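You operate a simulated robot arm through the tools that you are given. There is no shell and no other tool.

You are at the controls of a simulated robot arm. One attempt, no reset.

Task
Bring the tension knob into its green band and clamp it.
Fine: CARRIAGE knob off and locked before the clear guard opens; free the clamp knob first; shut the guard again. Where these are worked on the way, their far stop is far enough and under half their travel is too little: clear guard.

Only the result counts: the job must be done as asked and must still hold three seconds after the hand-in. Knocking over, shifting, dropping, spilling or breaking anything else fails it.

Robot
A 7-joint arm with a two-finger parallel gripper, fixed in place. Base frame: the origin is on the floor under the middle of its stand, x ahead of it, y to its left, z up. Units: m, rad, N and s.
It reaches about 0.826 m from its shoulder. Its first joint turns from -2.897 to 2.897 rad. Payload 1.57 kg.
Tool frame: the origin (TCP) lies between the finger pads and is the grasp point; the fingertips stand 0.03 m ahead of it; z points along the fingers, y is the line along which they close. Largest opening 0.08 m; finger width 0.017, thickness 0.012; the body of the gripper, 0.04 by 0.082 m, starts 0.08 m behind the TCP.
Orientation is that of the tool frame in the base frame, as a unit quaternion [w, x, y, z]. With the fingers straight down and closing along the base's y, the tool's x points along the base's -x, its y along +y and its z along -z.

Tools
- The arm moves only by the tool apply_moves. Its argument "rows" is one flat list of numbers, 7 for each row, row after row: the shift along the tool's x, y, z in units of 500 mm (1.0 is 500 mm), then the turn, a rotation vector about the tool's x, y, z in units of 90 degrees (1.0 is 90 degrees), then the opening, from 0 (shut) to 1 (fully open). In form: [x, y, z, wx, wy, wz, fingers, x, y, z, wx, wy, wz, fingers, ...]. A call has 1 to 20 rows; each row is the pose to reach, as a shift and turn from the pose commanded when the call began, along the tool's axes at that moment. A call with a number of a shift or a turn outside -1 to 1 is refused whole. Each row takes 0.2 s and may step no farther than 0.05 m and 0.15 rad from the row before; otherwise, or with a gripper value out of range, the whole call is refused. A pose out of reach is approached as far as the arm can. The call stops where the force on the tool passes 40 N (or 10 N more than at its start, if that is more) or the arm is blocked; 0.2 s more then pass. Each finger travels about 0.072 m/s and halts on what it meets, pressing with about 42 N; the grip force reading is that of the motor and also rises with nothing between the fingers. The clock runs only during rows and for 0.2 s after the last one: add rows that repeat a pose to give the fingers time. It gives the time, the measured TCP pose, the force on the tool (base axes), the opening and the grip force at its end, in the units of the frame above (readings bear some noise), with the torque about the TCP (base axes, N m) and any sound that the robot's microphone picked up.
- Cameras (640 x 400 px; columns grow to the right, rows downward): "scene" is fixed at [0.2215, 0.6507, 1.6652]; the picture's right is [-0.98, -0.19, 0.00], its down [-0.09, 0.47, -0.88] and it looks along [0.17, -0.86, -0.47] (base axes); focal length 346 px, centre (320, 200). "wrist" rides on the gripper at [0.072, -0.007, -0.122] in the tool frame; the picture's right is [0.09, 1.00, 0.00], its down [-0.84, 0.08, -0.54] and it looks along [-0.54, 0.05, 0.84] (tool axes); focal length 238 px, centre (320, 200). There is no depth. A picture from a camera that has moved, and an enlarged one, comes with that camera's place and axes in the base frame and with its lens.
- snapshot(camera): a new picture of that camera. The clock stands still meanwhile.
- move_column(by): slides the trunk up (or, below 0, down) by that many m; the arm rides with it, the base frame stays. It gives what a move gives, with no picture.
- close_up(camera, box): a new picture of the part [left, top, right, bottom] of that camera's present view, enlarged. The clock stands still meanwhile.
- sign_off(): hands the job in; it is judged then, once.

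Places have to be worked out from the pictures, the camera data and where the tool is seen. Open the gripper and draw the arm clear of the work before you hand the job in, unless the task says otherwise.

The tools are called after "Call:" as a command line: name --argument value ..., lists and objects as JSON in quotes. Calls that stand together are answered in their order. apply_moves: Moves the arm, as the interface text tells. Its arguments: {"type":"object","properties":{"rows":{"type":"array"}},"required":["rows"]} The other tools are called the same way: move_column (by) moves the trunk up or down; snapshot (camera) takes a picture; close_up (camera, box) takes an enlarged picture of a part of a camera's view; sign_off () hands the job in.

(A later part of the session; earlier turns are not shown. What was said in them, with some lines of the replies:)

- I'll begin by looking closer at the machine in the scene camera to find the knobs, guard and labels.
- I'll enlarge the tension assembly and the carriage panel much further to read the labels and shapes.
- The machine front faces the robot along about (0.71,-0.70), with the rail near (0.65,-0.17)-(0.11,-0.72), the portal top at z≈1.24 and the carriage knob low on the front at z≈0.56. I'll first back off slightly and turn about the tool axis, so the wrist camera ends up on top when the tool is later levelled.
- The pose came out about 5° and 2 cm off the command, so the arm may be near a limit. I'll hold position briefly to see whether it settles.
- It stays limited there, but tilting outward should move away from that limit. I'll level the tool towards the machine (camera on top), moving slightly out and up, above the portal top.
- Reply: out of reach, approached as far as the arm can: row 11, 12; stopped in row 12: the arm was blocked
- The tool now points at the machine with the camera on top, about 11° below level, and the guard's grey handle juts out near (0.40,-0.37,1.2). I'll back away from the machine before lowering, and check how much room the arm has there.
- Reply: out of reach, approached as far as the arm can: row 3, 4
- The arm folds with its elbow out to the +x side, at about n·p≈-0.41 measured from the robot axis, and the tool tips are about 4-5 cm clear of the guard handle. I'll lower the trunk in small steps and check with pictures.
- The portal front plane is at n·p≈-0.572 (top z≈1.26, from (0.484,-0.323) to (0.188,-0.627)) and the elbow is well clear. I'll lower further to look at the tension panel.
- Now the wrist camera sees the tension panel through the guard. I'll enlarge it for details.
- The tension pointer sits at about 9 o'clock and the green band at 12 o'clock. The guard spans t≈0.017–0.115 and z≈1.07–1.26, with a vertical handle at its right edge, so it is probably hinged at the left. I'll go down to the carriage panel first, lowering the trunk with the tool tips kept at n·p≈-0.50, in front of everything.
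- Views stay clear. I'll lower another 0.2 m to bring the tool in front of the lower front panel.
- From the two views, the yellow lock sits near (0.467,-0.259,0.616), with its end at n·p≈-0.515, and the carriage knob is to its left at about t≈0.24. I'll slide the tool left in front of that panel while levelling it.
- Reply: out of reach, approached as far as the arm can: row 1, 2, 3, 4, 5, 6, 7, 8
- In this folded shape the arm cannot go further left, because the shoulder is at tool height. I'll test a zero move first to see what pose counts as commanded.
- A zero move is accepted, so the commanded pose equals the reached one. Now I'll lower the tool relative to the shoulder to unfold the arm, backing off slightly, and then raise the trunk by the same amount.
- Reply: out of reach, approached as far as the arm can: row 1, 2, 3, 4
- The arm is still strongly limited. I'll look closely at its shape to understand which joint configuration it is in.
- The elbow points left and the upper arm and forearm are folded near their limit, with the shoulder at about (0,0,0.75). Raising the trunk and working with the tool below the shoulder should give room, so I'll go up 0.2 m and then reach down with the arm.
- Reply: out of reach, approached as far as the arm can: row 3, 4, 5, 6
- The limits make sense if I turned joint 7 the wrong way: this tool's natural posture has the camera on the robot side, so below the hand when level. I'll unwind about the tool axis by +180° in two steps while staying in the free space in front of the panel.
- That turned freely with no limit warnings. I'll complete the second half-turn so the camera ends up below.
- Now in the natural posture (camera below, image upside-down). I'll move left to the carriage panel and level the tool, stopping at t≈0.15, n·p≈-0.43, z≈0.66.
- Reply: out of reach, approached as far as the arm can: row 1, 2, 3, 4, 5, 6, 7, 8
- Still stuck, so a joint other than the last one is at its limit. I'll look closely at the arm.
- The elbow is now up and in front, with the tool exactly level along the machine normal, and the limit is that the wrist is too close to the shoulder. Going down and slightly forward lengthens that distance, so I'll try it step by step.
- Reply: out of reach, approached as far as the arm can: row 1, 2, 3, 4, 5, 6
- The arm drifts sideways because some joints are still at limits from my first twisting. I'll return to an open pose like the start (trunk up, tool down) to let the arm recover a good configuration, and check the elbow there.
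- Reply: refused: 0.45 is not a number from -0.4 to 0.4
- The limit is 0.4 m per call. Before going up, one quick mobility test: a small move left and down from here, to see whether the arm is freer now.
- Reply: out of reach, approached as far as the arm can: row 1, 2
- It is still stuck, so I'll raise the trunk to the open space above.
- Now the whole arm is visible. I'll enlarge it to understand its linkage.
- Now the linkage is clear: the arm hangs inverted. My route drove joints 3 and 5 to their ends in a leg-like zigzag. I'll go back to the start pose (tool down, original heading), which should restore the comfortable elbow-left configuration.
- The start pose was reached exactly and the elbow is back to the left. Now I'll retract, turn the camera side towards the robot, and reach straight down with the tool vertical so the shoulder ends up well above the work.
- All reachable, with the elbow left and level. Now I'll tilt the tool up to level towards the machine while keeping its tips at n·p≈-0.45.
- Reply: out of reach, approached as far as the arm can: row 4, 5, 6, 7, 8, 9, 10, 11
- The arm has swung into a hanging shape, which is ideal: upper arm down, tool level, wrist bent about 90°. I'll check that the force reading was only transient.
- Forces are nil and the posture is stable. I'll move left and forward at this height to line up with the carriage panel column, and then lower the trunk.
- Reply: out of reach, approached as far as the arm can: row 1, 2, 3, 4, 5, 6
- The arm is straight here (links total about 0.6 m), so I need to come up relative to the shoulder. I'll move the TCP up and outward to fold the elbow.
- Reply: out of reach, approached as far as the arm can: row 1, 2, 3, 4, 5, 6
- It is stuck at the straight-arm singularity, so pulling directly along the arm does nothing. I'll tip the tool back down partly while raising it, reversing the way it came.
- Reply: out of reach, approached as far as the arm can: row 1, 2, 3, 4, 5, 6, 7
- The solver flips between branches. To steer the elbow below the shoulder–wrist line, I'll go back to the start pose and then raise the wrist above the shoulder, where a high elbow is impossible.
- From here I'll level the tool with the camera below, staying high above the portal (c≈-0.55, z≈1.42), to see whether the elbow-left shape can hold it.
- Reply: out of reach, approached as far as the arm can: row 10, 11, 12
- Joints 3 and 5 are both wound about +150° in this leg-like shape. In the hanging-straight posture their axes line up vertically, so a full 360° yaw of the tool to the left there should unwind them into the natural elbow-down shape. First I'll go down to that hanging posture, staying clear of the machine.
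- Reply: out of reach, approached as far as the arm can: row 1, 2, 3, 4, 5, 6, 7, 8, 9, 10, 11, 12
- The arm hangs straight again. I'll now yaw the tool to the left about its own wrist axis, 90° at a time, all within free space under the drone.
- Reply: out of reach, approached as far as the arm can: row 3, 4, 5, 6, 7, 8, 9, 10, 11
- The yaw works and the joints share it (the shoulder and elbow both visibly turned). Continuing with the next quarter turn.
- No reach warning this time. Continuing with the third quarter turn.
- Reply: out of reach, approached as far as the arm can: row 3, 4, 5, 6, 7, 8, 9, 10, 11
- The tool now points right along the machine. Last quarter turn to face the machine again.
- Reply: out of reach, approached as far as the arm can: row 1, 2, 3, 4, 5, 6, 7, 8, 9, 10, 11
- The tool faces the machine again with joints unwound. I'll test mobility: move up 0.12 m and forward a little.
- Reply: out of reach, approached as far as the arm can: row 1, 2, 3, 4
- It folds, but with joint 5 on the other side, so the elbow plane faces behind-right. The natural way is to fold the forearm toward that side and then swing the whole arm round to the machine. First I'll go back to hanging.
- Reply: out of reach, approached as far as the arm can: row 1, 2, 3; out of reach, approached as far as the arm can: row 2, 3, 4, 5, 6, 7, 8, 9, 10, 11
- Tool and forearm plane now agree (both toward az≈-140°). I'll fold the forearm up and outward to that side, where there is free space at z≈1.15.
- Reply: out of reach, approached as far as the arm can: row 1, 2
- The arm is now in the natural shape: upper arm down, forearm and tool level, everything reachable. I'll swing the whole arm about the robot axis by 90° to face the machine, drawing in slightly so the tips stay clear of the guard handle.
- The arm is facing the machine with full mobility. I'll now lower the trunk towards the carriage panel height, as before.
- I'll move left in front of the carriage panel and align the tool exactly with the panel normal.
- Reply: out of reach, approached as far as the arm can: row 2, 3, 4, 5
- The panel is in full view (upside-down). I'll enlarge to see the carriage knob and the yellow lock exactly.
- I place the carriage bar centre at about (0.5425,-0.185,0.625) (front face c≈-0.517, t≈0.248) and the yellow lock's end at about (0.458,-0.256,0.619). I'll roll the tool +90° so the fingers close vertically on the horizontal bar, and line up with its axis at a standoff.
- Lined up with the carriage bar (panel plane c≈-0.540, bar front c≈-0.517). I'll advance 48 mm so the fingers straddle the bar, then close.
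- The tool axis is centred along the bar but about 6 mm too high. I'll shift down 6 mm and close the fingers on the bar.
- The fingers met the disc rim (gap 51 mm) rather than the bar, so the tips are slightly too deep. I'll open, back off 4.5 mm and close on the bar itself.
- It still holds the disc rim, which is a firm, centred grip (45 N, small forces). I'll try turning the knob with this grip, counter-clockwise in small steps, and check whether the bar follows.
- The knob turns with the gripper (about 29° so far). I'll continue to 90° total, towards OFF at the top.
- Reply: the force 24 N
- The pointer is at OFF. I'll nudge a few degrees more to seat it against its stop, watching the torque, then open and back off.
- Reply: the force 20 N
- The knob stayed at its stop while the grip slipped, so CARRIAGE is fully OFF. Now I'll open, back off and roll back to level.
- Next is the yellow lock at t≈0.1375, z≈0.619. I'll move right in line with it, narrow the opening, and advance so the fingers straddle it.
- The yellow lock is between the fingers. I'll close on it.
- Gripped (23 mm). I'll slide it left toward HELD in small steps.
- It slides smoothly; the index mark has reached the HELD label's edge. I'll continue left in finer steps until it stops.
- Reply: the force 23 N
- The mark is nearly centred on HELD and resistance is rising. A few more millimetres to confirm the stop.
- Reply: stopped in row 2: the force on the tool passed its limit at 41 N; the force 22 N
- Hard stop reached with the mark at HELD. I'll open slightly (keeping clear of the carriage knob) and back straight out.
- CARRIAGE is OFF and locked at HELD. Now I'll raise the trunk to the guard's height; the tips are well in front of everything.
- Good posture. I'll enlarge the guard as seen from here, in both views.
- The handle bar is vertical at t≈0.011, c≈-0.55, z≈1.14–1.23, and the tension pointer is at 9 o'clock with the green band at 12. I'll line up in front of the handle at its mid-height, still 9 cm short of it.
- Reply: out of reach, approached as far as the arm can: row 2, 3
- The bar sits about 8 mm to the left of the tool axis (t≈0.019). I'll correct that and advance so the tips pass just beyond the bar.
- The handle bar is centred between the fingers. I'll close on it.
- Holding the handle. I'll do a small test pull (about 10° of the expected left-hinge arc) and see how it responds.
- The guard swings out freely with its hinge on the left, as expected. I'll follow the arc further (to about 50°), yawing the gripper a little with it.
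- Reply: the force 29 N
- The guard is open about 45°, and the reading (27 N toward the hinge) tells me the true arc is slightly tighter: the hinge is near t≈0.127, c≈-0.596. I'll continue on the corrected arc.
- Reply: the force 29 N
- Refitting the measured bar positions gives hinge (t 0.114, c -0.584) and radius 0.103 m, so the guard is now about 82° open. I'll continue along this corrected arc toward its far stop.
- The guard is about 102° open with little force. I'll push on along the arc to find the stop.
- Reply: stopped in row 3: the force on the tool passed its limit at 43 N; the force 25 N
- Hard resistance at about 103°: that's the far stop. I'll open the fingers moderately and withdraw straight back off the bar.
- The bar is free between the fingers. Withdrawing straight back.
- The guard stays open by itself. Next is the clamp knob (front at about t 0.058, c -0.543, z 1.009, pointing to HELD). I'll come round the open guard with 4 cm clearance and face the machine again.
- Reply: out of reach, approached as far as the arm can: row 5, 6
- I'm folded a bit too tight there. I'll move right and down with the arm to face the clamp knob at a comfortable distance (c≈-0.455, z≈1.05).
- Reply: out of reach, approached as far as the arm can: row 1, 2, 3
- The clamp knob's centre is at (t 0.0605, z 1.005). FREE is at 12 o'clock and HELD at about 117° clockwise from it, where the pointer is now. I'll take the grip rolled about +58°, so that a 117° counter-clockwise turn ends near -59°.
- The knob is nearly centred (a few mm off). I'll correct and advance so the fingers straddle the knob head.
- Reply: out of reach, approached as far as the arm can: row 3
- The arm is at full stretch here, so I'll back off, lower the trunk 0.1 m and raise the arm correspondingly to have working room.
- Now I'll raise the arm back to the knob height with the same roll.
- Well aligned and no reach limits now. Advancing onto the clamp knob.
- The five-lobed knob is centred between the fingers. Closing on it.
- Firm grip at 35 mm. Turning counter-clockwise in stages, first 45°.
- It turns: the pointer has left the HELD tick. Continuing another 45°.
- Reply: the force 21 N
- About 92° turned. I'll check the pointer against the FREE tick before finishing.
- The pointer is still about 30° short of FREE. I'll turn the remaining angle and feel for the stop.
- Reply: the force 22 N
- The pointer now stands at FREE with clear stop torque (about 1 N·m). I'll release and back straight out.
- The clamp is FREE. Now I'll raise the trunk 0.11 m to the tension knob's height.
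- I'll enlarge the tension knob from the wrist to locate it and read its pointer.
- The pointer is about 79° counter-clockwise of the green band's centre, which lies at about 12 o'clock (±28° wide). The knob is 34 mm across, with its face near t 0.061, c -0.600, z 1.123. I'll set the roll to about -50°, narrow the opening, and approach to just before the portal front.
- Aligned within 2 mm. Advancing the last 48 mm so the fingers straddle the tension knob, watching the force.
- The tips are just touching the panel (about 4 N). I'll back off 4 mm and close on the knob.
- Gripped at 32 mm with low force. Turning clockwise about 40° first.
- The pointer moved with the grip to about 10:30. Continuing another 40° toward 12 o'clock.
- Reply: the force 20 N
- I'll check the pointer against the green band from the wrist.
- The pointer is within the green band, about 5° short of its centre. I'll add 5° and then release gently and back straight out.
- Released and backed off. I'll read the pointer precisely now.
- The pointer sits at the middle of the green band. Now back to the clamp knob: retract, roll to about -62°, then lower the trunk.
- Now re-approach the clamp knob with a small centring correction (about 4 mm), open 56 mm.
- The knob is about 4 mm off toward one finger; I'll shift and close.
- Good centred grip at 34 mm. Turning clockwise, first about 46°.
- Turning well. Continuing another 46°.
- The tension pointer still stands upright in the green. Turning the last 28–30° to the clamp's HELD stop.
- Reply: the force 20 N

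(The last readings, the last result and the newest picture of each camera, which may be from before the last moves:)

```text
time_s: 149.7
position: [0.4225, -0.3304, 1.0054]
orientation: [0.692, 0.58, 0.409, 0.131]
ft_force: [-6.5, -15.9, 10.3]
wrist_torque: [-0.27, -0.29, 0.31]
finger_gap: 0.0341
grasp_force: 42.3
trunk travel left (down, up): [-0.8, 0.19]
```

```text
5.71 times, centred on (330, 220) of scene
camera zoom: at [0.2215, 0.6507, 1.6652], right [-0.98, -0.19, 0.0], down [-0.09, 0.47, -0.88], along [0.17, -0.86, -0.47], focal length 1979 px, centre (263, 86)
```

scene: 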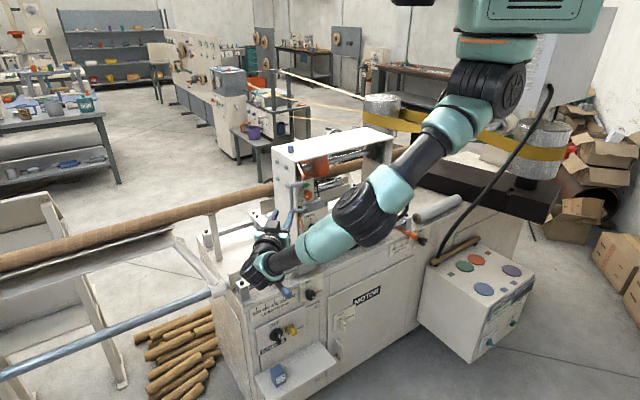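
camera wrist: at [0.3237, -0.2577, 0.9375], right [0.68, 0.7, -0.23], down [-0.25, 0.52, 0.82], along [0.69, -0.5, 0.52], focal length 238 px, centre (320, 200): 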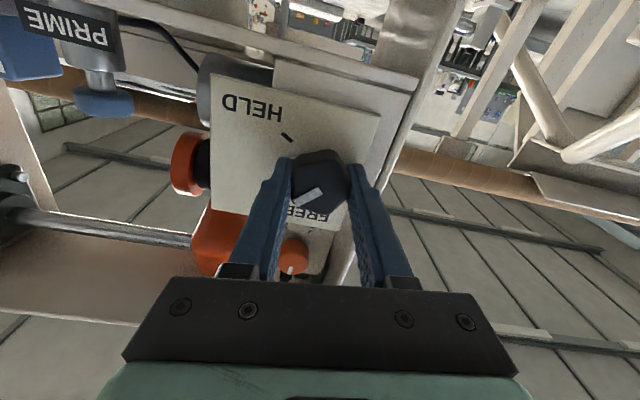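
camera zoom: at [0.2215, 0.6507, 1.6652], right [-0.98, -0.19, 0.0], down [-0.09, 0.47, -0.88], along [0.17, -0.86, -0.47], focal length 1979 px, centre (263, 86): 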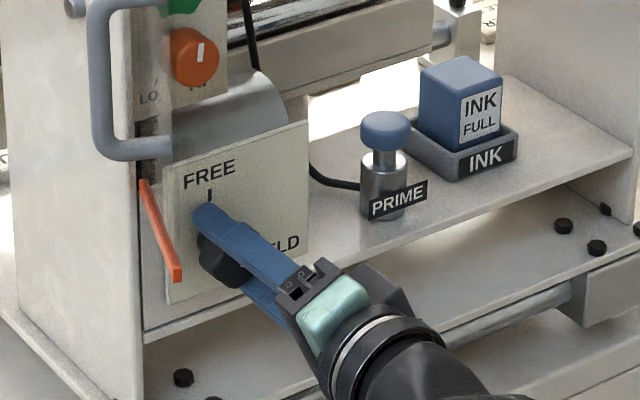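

No stop torque yet; I'll turn a bit further until the stop is felt.

Call:
apply_moves --rows '[0, 0, 0, 0, 0, 0.05, 0, 0, 0, 0, 0, 0, 0.1, 0]'

Call:
close_up --camera "wrist" --box '[200, 80, 440, 260]'

```text
time_s: 150.3
position: [0.4226, -0.3297, 1.0051]
orientation: [0.679, 0.61, 0.364, 0.185]
ft_force: [-4.7, -11.2, 7.6]
wrist_torque: [-0.87, 0.11, -0.27]
finger_gap: 0.0352
grasp_force: 42.2
trunk travel left (down, up): [-0.8, 0.19]
```

```text
2.22 times, centred on (320, 170) of wrist
camera zoom: at [0.3827, -0.1965, 0.9808], right [0.25, 0.25, 0.93], down [-0.93, -0.19, 0.3], along [0.25, -0.95, 0.18], focal length 530 px, centre (320, 267)
```

zoom: 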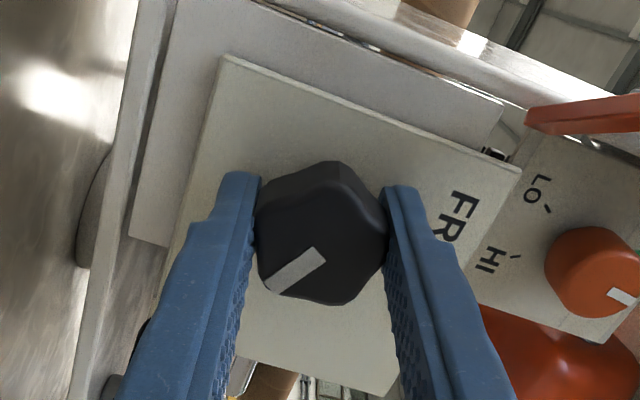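

Stop torque reached (0.7 N·m, the grip slipped slightly), so the clamp is fully at HELD. Releasing and backing out.

Call:
apply_moves --rows '[0, 0, 0, 0, 0, -0.02, 0.7, 0, 0, 0, 0, 0, -0.02, 0.7, 0, 0, -0.05, 0, 0, -0.02, 0.7, 0, 0, -0.1, 0, 0, -0.02, 0.7, 0, 0, -0.15, 0, 0, -0.02, 0.7]'

Call:
snapshot --camera "wrist"

Call:
close_up --camera "scene" --box '[290, 175, 370, 245]'

```text
time_s: 151.5
position: [0.3706, -0.2776, 1.0063]
orientation: [0.682, 0.604, 0.374, 0.173]
ft_force: [1.0, -0.3, 0.2]
wrist_torque: [0.01, 0.01, -0.01]
finger_gap: 0.0558
grasp_force: 0.0
trunk travel left (down, up): [-0.8, 0.19]
```

```text
taken
camera wrist: at [0.3288, -0.1437, 0.9795], right [0.28, 0.27, 0.92], down [-0.93, -0.18, 0.33], along [0.26, -0.94, 0.2], focal length 238 px, centre (320, 200)
```

wrist: 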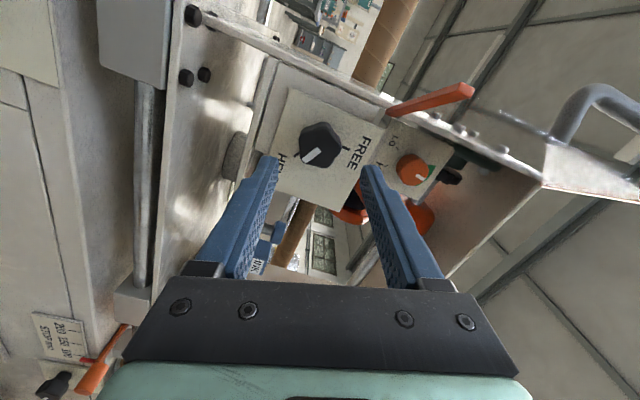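

```text
5.71 times, centred on (330, 210) of scene
camera zoom: at [0.2215, 0.6507, 1.6652], right [-0.98, -0.19, 0.0], down [-0.09, 0.47, -0.88], along [0.17, -0.86, -0.47], focal length 1979 px, centre (263, 143)
```

zoom: 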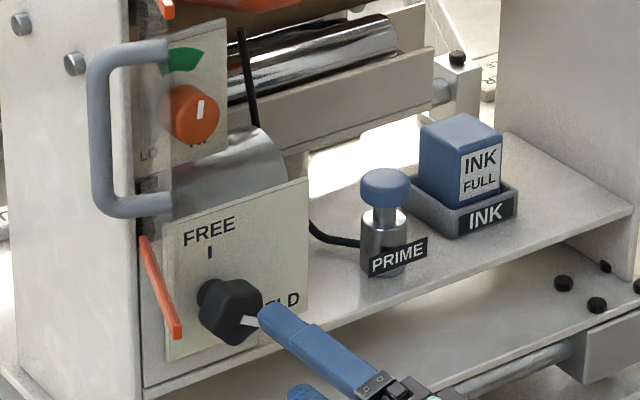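

The clamp points to HELD and the tension pointer stays in the green. Now I'll shut the guard by pushing it with closed fingers: first go round to its left side, keeping in front of its edge, and roll back to upright.

Call:
apply_moves --rows '[0.01, 0.003, -0.03, 0, 0, -0.0889, 0.7, 0.045, 0.014, -0.0578, 0, 0, -0.1778, 0.6, 0.085, 0.027, -0.0578, 0, 0, -0.2667, 0.4, 0.125, 0.04, -0.0578, 0, 0, -0.3556, 0.2, 0.165, 0.052, -0.0578, 0, 0, -0.4444, 0, 0.2, 0.063, -0.0578, 0, 0, -0.5333, 0, 0.235, 0.074, -0.0578, 0, 0, -0.6222, 0, 0.265, 0.083, -0.0578, 0, 0, -0.7111, 0, 0.2848, 0.0894, -0.0578, 0, 0, -0.8, 0]'

Call:
move_column --by 0.14

Call:
snapshot --camera "wrist"

Call:
close_up --camera "scene" --box '[260, 130, 400, 270]'

```text
time_s: 153.5
position: [0.4528, -0.1495, 1.0055]
orientation: [0.653, 0.268, 0.658, -0.262]
ft_force: [0.4, 0.7, -0.7]
wrist_torque: [-0.01, 0.01, 0.04]
finger_gap: 0.0
grasp_force: 21.5
trunk travel left (down, up): [-0.8, 0.19]
```

```text
time_s: 155.1
position: [0.4517, -0.149, 1.1454]
orientation: [0.653, 0.27, 0.658, -0.26]
ft_force: [-0.2, 0.6, -0.6]
wrist_torque: [-0.03, 0.02, -0.05]
finger_gap: 0.0
grasp_force: 21.5
trunk travel left (down, up): [-0.94, 0.05]
```

```text
taken
camera wrist: at [0.3604, -0.0684, 1.075], right [0.69, 0.72, -0.08], down [-0.33, 0.42, 0.84], along [0.64, -0.56, 0.53], focal length 238 px, centre (320, 200)
```

wrist: 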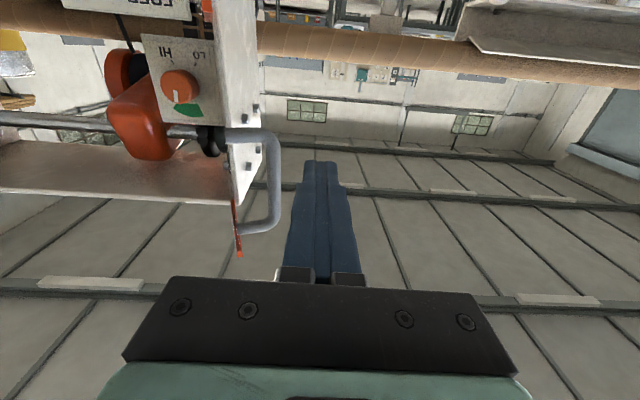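

```text
2.86 times, centred on (330, 200) of scene
camera zoom: at [0.2215, 0.6507, 1.6652], right [-0.98, -0.19, 0.0], down [-0.09, 0.47, -0.88], along [0.17, -0.86, -0.47], focal length 990 px, centre (291, 200)
```

zoom: 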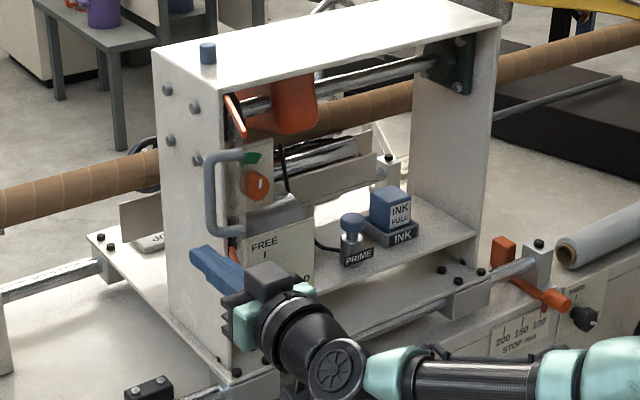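

The finger is to the left of the open guard's handle. I'll rise 4 cm and move forward beside the handle bar, staying about 2 cm left of it.

Call:
apply_moves --rows '[-0.04, 0, 0.03, 0, 0, 0, 0, -0.08, 0, 0.08, 0, 0, 0, 0, -0.08, 0, 0.126, 0, 0, 0, 0]'

Call:
snapshot --camera "wrist"

```text
time_s: 155.9
position: [0.4975, -0.1952, 1.1832]
orientation: [0.653, 0.269, 0.659, -0.26]
ft_force: [-0.6, -0.6, 0.2]
wrist_torque: [-0.02, 0.02, 0.05]
finger_gap: 0.0
grasp_force: 21.5
trunk travel left (down, up): [-0.94, 0.05]
```

```text
taken
camera wrist: at [0.4058, -0.1148, 1.1138], right [0.69, 0.72, -0.08], down [-0.33, 0.42, 0.84], along [0.64, -0.56, 0.53], focal length 238 px, centre (320, 200)
```

wrist: 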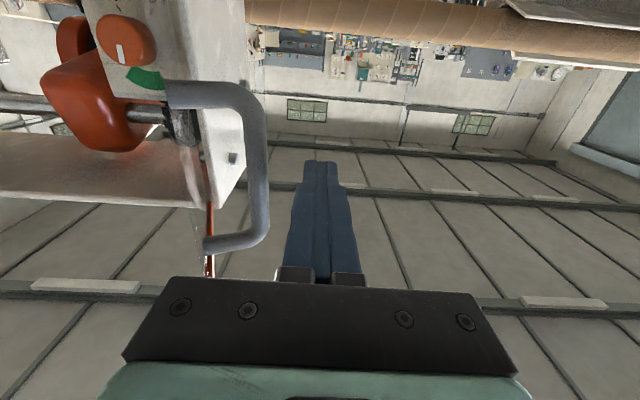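

Sweeping right to push the handle and swing the guard closed, first part.

Call:
apply_moves --rows '[0, -0.03, 0, 0, 0, 0, 0, 0, -0.06, 0, 0, 0, 0, 0, 0, -0.09, 0, 0, 0, 0, 0, 0, -0.12, 0, 0, 0, 0, 0, 0, -0.15, 0, 0, 0, 0, 0, 0, -0.17, 0, 0, 0, 0, 0]'

Call:
snapshot --camera "wrist"

Call:
close_up --camera "scene" --box '[260, 130, 400, 270]'

```text
time_s: 156.9
position: [0.4665, -0.2174, 1.1826]
orientation: [0.656, 0.261, 0.663, -0.249]
ft_force: [-8.4, 26.5, 12.2]
wrist_torque: [-0.23, 0.12, -0.47]
finger_gap: 0.0
grasp_force: 21.5
trunk travel left (down, up): [-0.94, 0.05]
stopped in row 4: the force on the tool passed its limit at 43 N (the readings are from after the stop); the commanded pose is now the measured one
```

```text
taken
camera wrist: at [0.3713, -0.1391, 1.1131], right [0.67, 0.74, -0.08], down [-0.35, 0.4, 0.85], along [0.66, -0.54, 0.53], focal length 238 px, centre (320, 200)
```

wrist: 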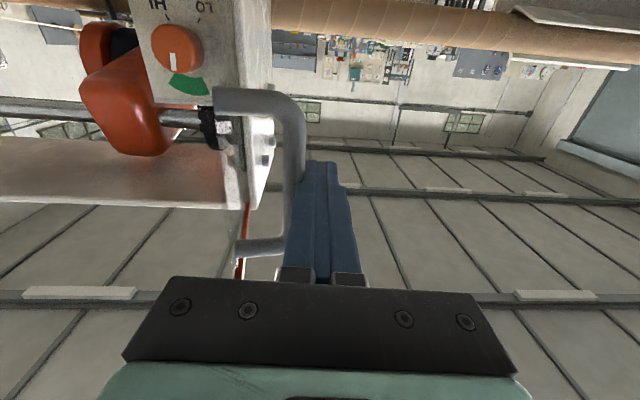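

```text
2.86 times, centred on (330, 200) of scene
camera zoom: at [0.2215, 0.6507, 1.6652], right [-0.98, -0.19, 0.0], down [-0.09, 0.47, -0.88], along [0.17, -0.86, -0.47], focal length 990 px, centre (291, 200)
```

zoom: 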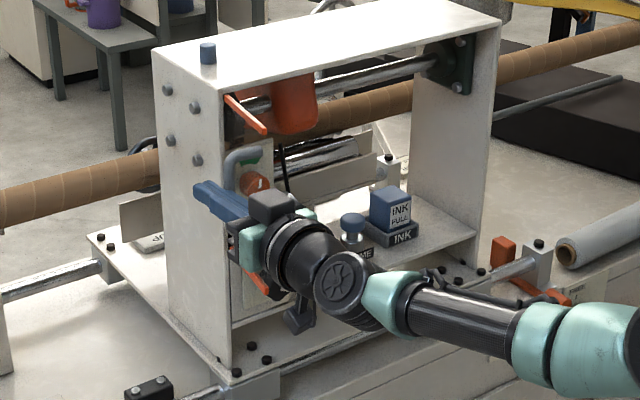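

It stopped on force while I pushed too quickly and square to the bar. I'll follow the bar's arc more slowly (about 7 mm per step).

Call:
apply_moves --rows '[0, -0.0136, -0.005, 0, 0, 0, 0, 0, -0.0274, -0.0088, 0, 0, 0, 0, 0, -0.0414, -0.0118, 0, 0, 0, 0, 0, -0.0556, -0.0138, 0, 0, 0, 0, 0, -0.07, -0.0148, 0, 0, 0, 0, 0, -0.0844, -0.0148, 0, 0, 0, 0, 0, -0.0988, -0.0138, 0, 0, 0, 0, 0, -0.113, -0.0118, 0, 0, 0, 0, 0, -0.127, -0.0088, 0, 0, 0, 0, 0, -0.1408, -0.005, 0, 0, 0, 0]'

Call:
snapshot --camera "wrist"

Call:
close_up --camera "scene" --box '[260, 130, 400, 270]'

```text
time_s: 157.8
position: [0.4465, -0.2264, 1.1825]
orientation: [0.656, 0.262, 0.664, -0.246]
ft_force: [-13.9, 27.7, 13.7]
wrist_torque: [-0.19, 0.12, -0.54]
finger_gap: 0.0001
grasp_force: 21.2
trunk travel left (down, up): [-0.94, 0.05]
stopped in row 4: the force on the tool passed its limit at 43 N (the readings are from after the stop); the commanded pose is now the measured one
```

```text
taken
camera wrist: at [0.3523, -0.1467, 1.1126], right [0.67, 0.74, -0.08], down [-0.35, 0.4, 0.85], along [0.66, -0.54, 0.53], focal length 238 px, centre (320, 200)
```

wrist: 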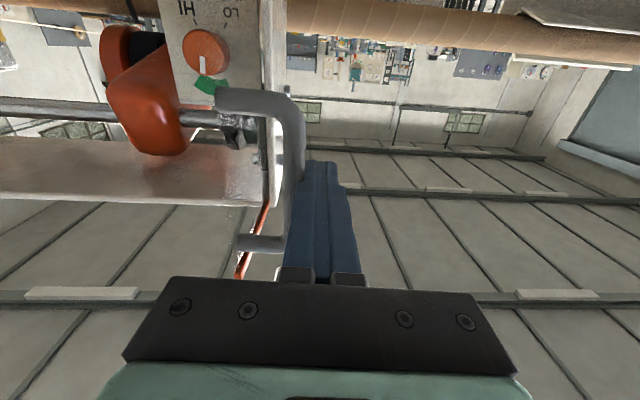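

```text
2.86 times, centred on (330, 200) of scene
camera zoom: at [0.2215, 0.6507, 1.6652], right [-0.98, -0.19, 0.0], down [-0.09, 0.47, -0.88], along [0.17, -0.86, -0.47], focal length 990 px, centre (291, 200)
```

zoom: 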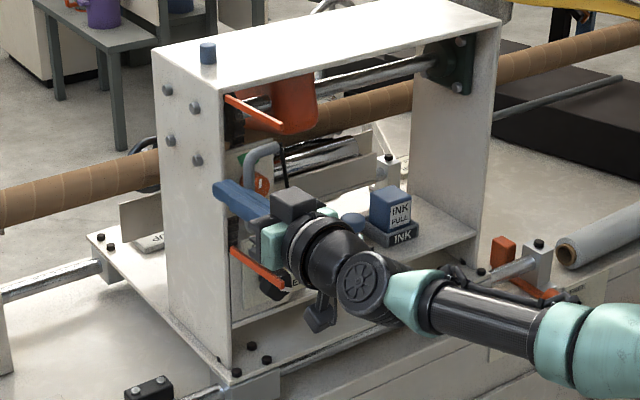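

The bar is catching on the finger's shoulder as it moves outward. I'll ease the tool outward by about 1 cm and keep sweeping right slowly.

Call:
apply_moves --rows '[0, 0, -0.012, 0, 0, 0, 0, 0, -0.008, -0.02, 0, 0, 0, 0, 0, -0.02, -0.022, 0, 0, 0, 0, 0, -0.032, -0.022, 0, 0, 0, 0, 0, -0.044, -0.022, 0, 0, 0, 0, 0, -0.056, -0.02, 0, 0, 0, 0, 0, -0.068, -0.018, 0, 0, 0, 0, 0, -0.08, -0.016, 0, 0, 0, 0, 0, -0.092, -0.012, 0, 0, 0, 0, 0, -0.104, -0.008, 0, 0, 0, 0, 0, -0.116, -0.002, 0, 0, 0, 0, 0, -0.128, 0.004, 0, 0, 0, 0]'

Call:
snapshot --camera "wrist"

Call:
close_up --camera "scene" --box '[260, 130, 400, 270]'

```text
time_s: 160.4
position: [0.4062, -0.2812, 1.1775]
orientation: [0.653, 0.265, 0.665, -0.247]
ft_force: [-0.7, -0.8, -0.7]
wrist_torque: [0.02, 0.01, -0.03]
finger_gap: 0.0
grasp_force: 20.9
trunk travel left (down, up): [-0.94, 0.05]
```

```text
taken
camera wrist: at [0.3102, -0.2016, 1.1092], right [0.67, 0.74, -0.08], down [-0.34, 0.4, 0.85], along [0.66, -0.55, 0.52], focal length 238 px, centre (320, 200)
```

wrist: 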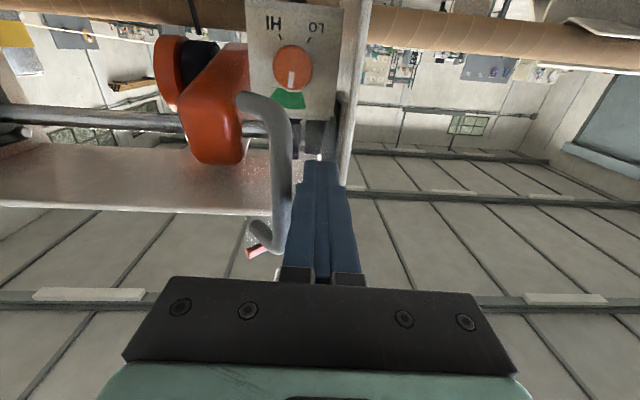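

```text
2.86 times, centred on (330, 200) of scene
camera zoom: at [0.2215, 0.6507, 1.6652], right [-0.98, -0.19, 0.0], down [-0.09, 0.47, -0.88], along [0.17, -0.86, -0.47], focal length 990 px, centre (291, 200)
```

zoom: 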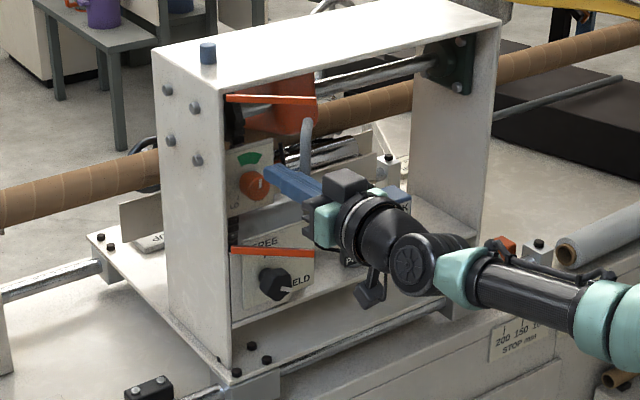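

The guard has swung to about 40° open with no force. Now I'll back off, step in front of the handle bar and push it shut along its arc.

Call:
apply_moves --rows '[0, 0.0016, -0.048, 0, 0, 0, 0, 0, 0.0032, -0.0936, 0, 0, 0, 0, 0, -0.0328, -0.0948, 0, 0, 0, 0, 0, -0.0336, -0.0618, 0, 0, 0, 0, 0, -0.0556, -0.0494, 0, 0, 0, 0, 0, -0.0702, -0.0388, 0, 0, 0, 0, 0, -0.0838, -0.0272, 0, 0, 0, 0, 0, -0.0964, -0.0144, 0, 0, 0, 0, 0, -0.108, -0.0006, 0, 0, 0, 0]'

Call:
snapshot --camera "wrist"

Call:
close_up --camera "scene" --box '[260, 130, 400, 270]'

```text
time_s: 162.4
position: [0.3667, -0.3212, 1.178]
orientation: [0.654, 0.265, 0.664, -0.249]
ft_force: [0.2, -0.4, 0.0]
wrist_torque: [-0.02, 0.0, 0.01]
finger_gap: 0.0001
grasp_force: 20.8
trunk travel left (down, up): [-0.94, 0.05]
```

```text
taken
camera wrist: at [0.2729, -0.2409, 1.109], right [0.67, 0.74, -0.07], down [-0.34, 0.4, 0.85], along [0.66, -0.55, 0.52], focal length 238 px, centre (320, 200)
```

wrist: 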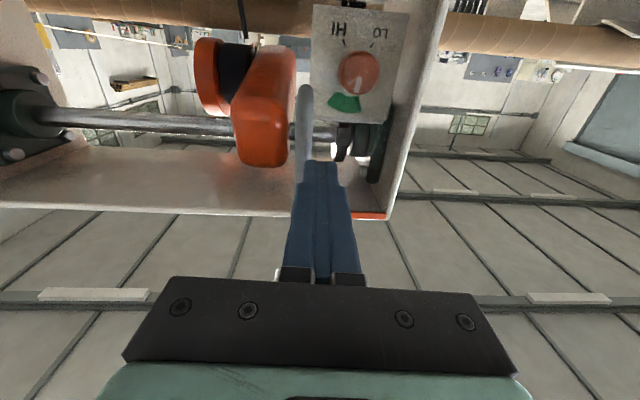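

```text
2.86 times, centred on (330, 200) of scene
camera zoom: at [0.2215, 0.6507, 1.6652], right [-0.98, -0.19, 0.0], down [-0.09, 0.47, -0.88], along [0.17, -0.86, -0.47], focal length 990 px, centre (291, 200)
```

zoom: 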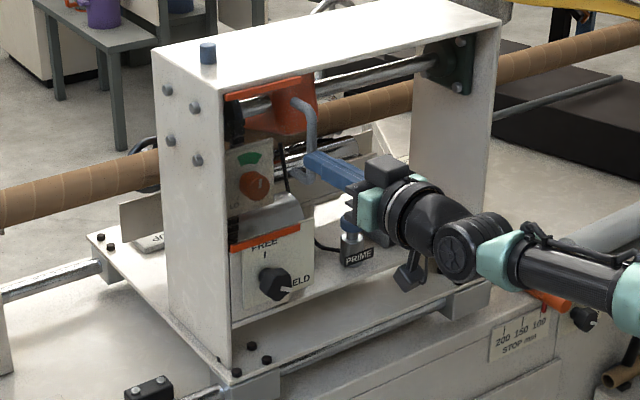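

The guard looks shut already (bars flush with the frame). I'll push gently on the handle to make sure it is against its stop.

Call:
apply_moves --rows '[0, -0.008, 0.014, 0, 0, 0, 0, 0, -0.014, 0.028, 0, 0, 0, 0, 0, -0.018, 0.04, 0, 0, 0, 0, 0, -0.02, 0.05, 0, 0, 0, 0, 0, -0.02, 0.058, 0, 0, 0, 0, 0, -0.02, 0.066, 0, 0, 0, 0]'

Call:
snapshot --camera "wrist"

Call:
close_up --camera "scene" --box '[260, 130, 400, 270]'

```text
time_s: 163.1
position: [0.3707, -0.3303, 1.1772]
orientation: [0.655, 0.26, 0.665, -0.247]
ft_force: [-23.4, 30.0, 10.1]
wrist_torque: [-0.3, -0.15, -0.12]
finger_gap: 0.0002
grasp_force: 21.0
trunk travel left (down, up): [-0.94, 0.05]
stopped in row 3: the force on the tool passed its limit at 50 N (the readings are from after the stop); the commanded pose is now the measured one
```

```text
taken
camera wrist: at [0.2759, -0.2513, 1.1078], right [0.67, 0.74, -0.08], down [-0.34, 0.4, 0.85], along [0.66, -0.54, 0.52], focal length 238 px, centre (320, 200)
```

wrist: 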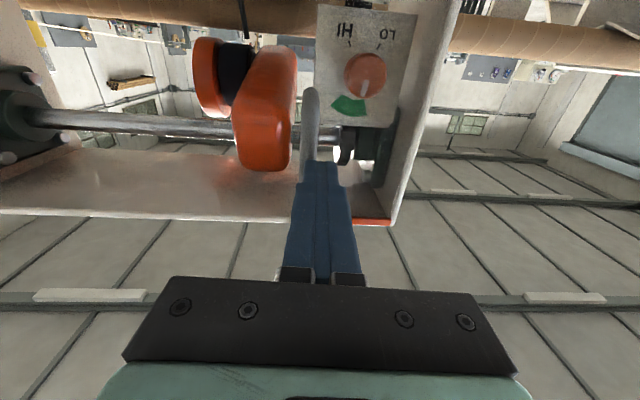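

```text
2.86 times, centred on (330, 200) of scene
camera zoom: at [0.2215, 0.6507, 1.6652], right [-0.98, -0.19, 0.0], down [-0.09, 0.47, -0.88], along [0.17, -0.86, -0.47], focal length 990 px, centre (291, 200)
```

zoom: 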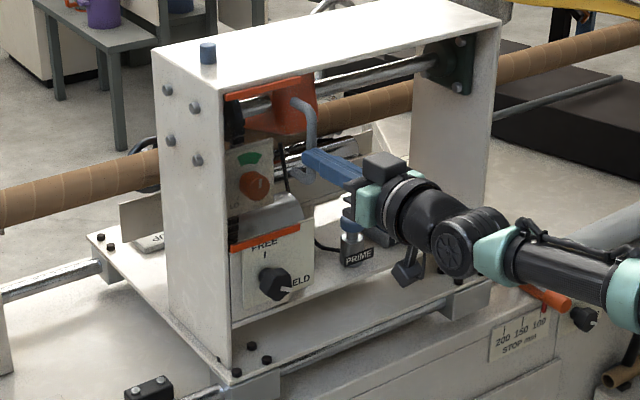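

Contact is firm. I'll compare with the original closed picture at the same magnification.

Call:
close_up --camera "scene" --box '[290, 145, 370, 195]'

Call:
close_up --camera "scene" --box '[290, 185, 370, 245]'

```text
8.00 times, centred on (330, 170) of scene
camera zoom: at [0.2215, 0.6507, 1.6652], right [-0.98, -0.19, 0.0], down [-0.09, 0.47, -0.88], along [0.17, -0.86, -0.47], focal length 2771 px, centre (240, 440)
```

zoom: 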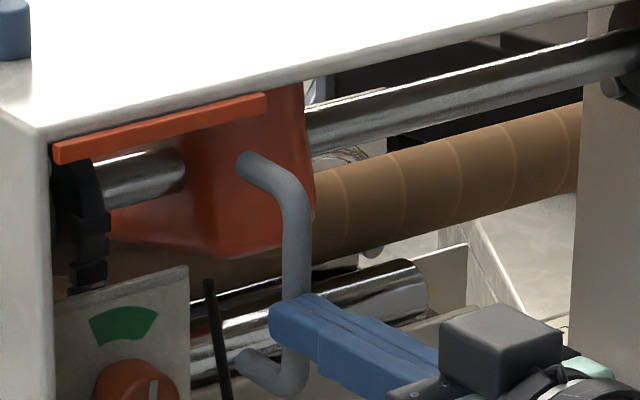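

```text
6.67 times, centred on (330, 215) of scene
camera zoom: at [0.2215, 0.6507, 1.6652], right [-0.98, -0.19, 0.0], down [-0.09, 0.47, -0.88], along [0.17, -0.86, -0.47], focal length 2309 px, centre (253, 100)
```

zoom: 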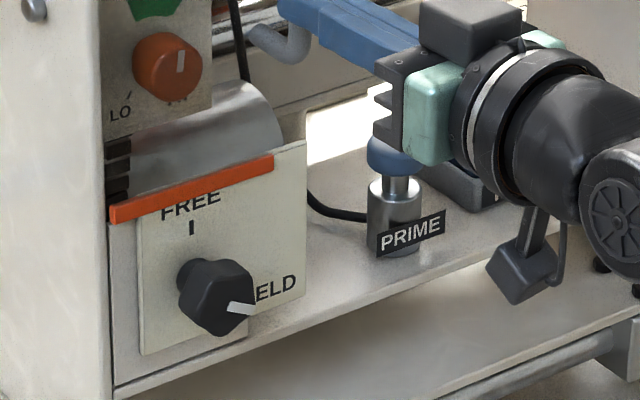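

Both orange bars match the original closed position exactly, the clamp points to HELD and the tension pointer is upright. I'll now withdraw straight back and open the gripper.

Call:
apply_moves --rows '[0, 0, -0.03, 0, 0, 0, 0, 0, 0, -0.07, 0, 0, 0, 0, 0, 0, -0.12, 0, 0, 0, 0.3, 0.03, 0, -0.14, 0, 0, 0, 0.7, 0.08, 0, -0.16, 0, 0, 0, 1, 0.14, 0, -0.18, 0, 0, 0, 1, 0.2, 0, -0.2, 0, 0, 0, 1]'

Call:
snapshot --camera "wrist"

Call:
close_up --camera "scene" --box '[260, 130, 400, 270]'

```text
time_s: 164.7
position: [0.2994, -0.2642, 1.0764]
orientation: [0.652, 0.263, 0.667, -0.246]
ft_force: [-0.8, 0.3, 0.9]
wrist_torque: [0.03, 0.0, -0.02]
finger_gap: 0.0798
grasp_force: 0.0
trunk travel left (down, up): [-0.94, 0.05]
```

```text
taken
camera wrist: at [0.2041, -0.185, 1.0086], right [0.67, 0.74, -0.08], down [-0.34, 0.4, 0.85], along [0.66, -0.54, 0.52], focal length 238 px, centre (320, 200)
```

wrist: 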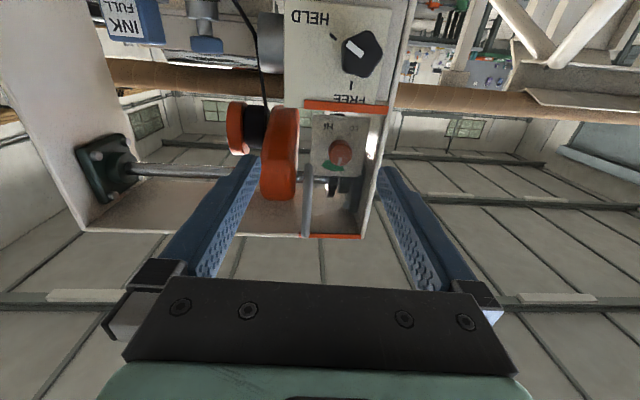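

```text
2.86 times, centred on (330, 200) of scene
camera zoom: at [0.2215, 0.6507, 1.6652], right [-0.98, -0.19, 0.0], down [-0.09, 0.47, -0.88], along [0.17, -0.86, -0.47], focal length 990 px, centre (291, 200)
```

zoom: 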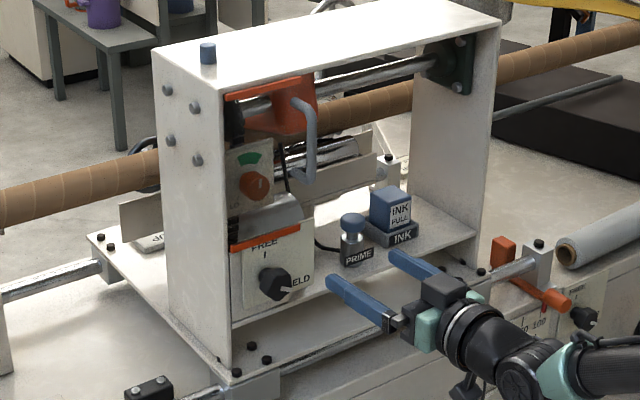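

The guard stays shut and the arm is clear with the gripper open. One last check of the tension pointer, clamp and carriage panel.

Call:
close_up --camera "wrist" --box '[270, 0, 410, 250]'

Call:
close_up --camera "scene" --box '[290, 165, 350, 245]'

Call:
close_up --camera "scene" --box '[230, 250, 390, 400]'

Call:
snapshot --camera "scene"

```text
1.60 times, centred on (340, 125) of wrist
camera zoom: at [0.2041, -0.185, 1.0086], right [0.67, 0.74, -0.08], down [-0.34, 0.4, 0.85], along [0.66, -0.54, 0.52], focal length 381 px, centre (288, 320)
```

zoom: 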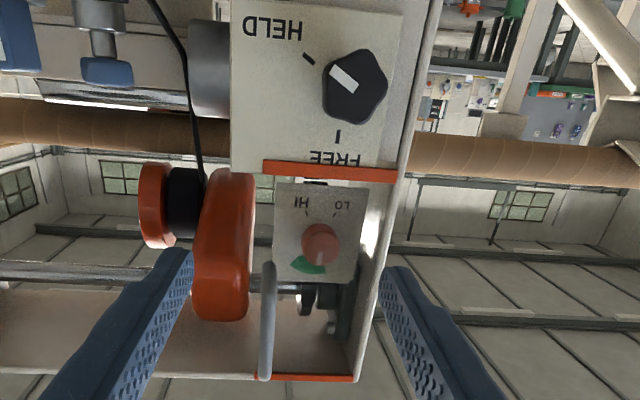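

```text
5.00 times, centred on (320, 205) of scene
camera zoom: at [0.2215, 0.6507, 1.6652], right [-0.98, -0.19, 0.0], down [-0.09, 0.47, -0.88], along [0.17, -0.86, -0.47], focal length 1732 px, centre (320, 175)
```

zoom: 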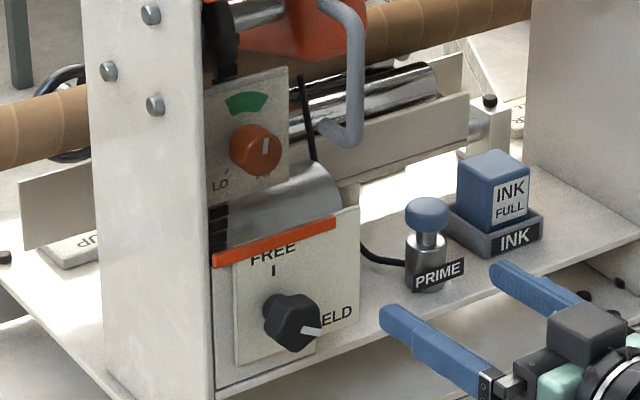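

```text
2.67 times, centred on (310, 325) of scene
camera zoom: at [0.2215, 0.6507, 1.6652], right [-0.98, -0.19, 0.0], down [-0.09, 0.47, -0.88], along [0.17, -0.86, -0.47], focal length 924 px, centre (347, -133)
```

zoom: 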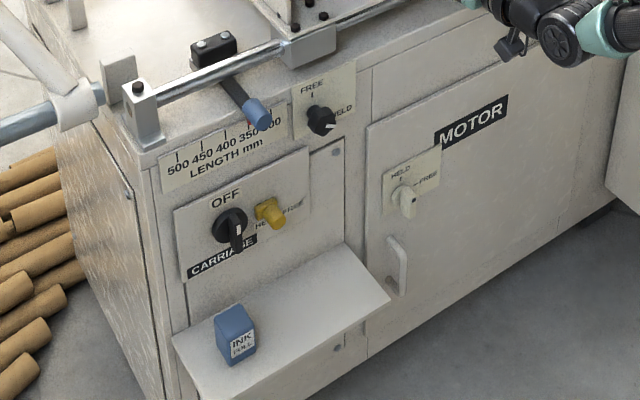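

```text
taken
```

scene: 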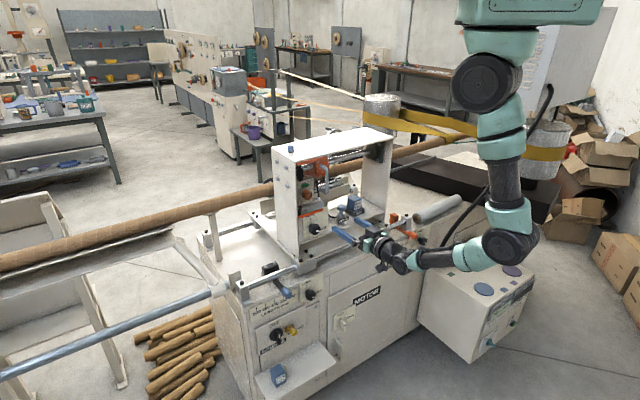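

All checks agree: the tension pointer is in the middle of the green band, the clamp is at HELD, the guard is shut, CARRIAGE is OFF and locked, nothing else is disturbed, and the gripper is open and clear. Handing in.

Call:
sign_off

```text
The job is handed in.
```

The tension knob is now in the middle of its green band and clamped at HELD. I have handed the job in; no verdict has come back yet.

- **Carriage:** I turned the CARRIAGE knob to OFF and slid its yellow lock to HELD, each to a hard stop. Both were done before the guard moved, and they are still off and locked.
- **Guard:** I swung the clear guard to its far stop, about 103° open. Afterwards I pushed it shut, and in the camera view it lines up with how it looked closed at the start.
- **Clamp and tension:** I freed the clamp knob first and turned the tension knob about 85° clockwise. Then I turned the clamp back to its HELD stop. The pointer was still upright in the green in the last picture.

The last pictures show nothing else knocked or shifted, and the gripper is open and drawn back from the machine.

While swinging and pushing the guard, the tool's force limit stopped me four times, between 43 and 50 N. I saw no damage afterwards.
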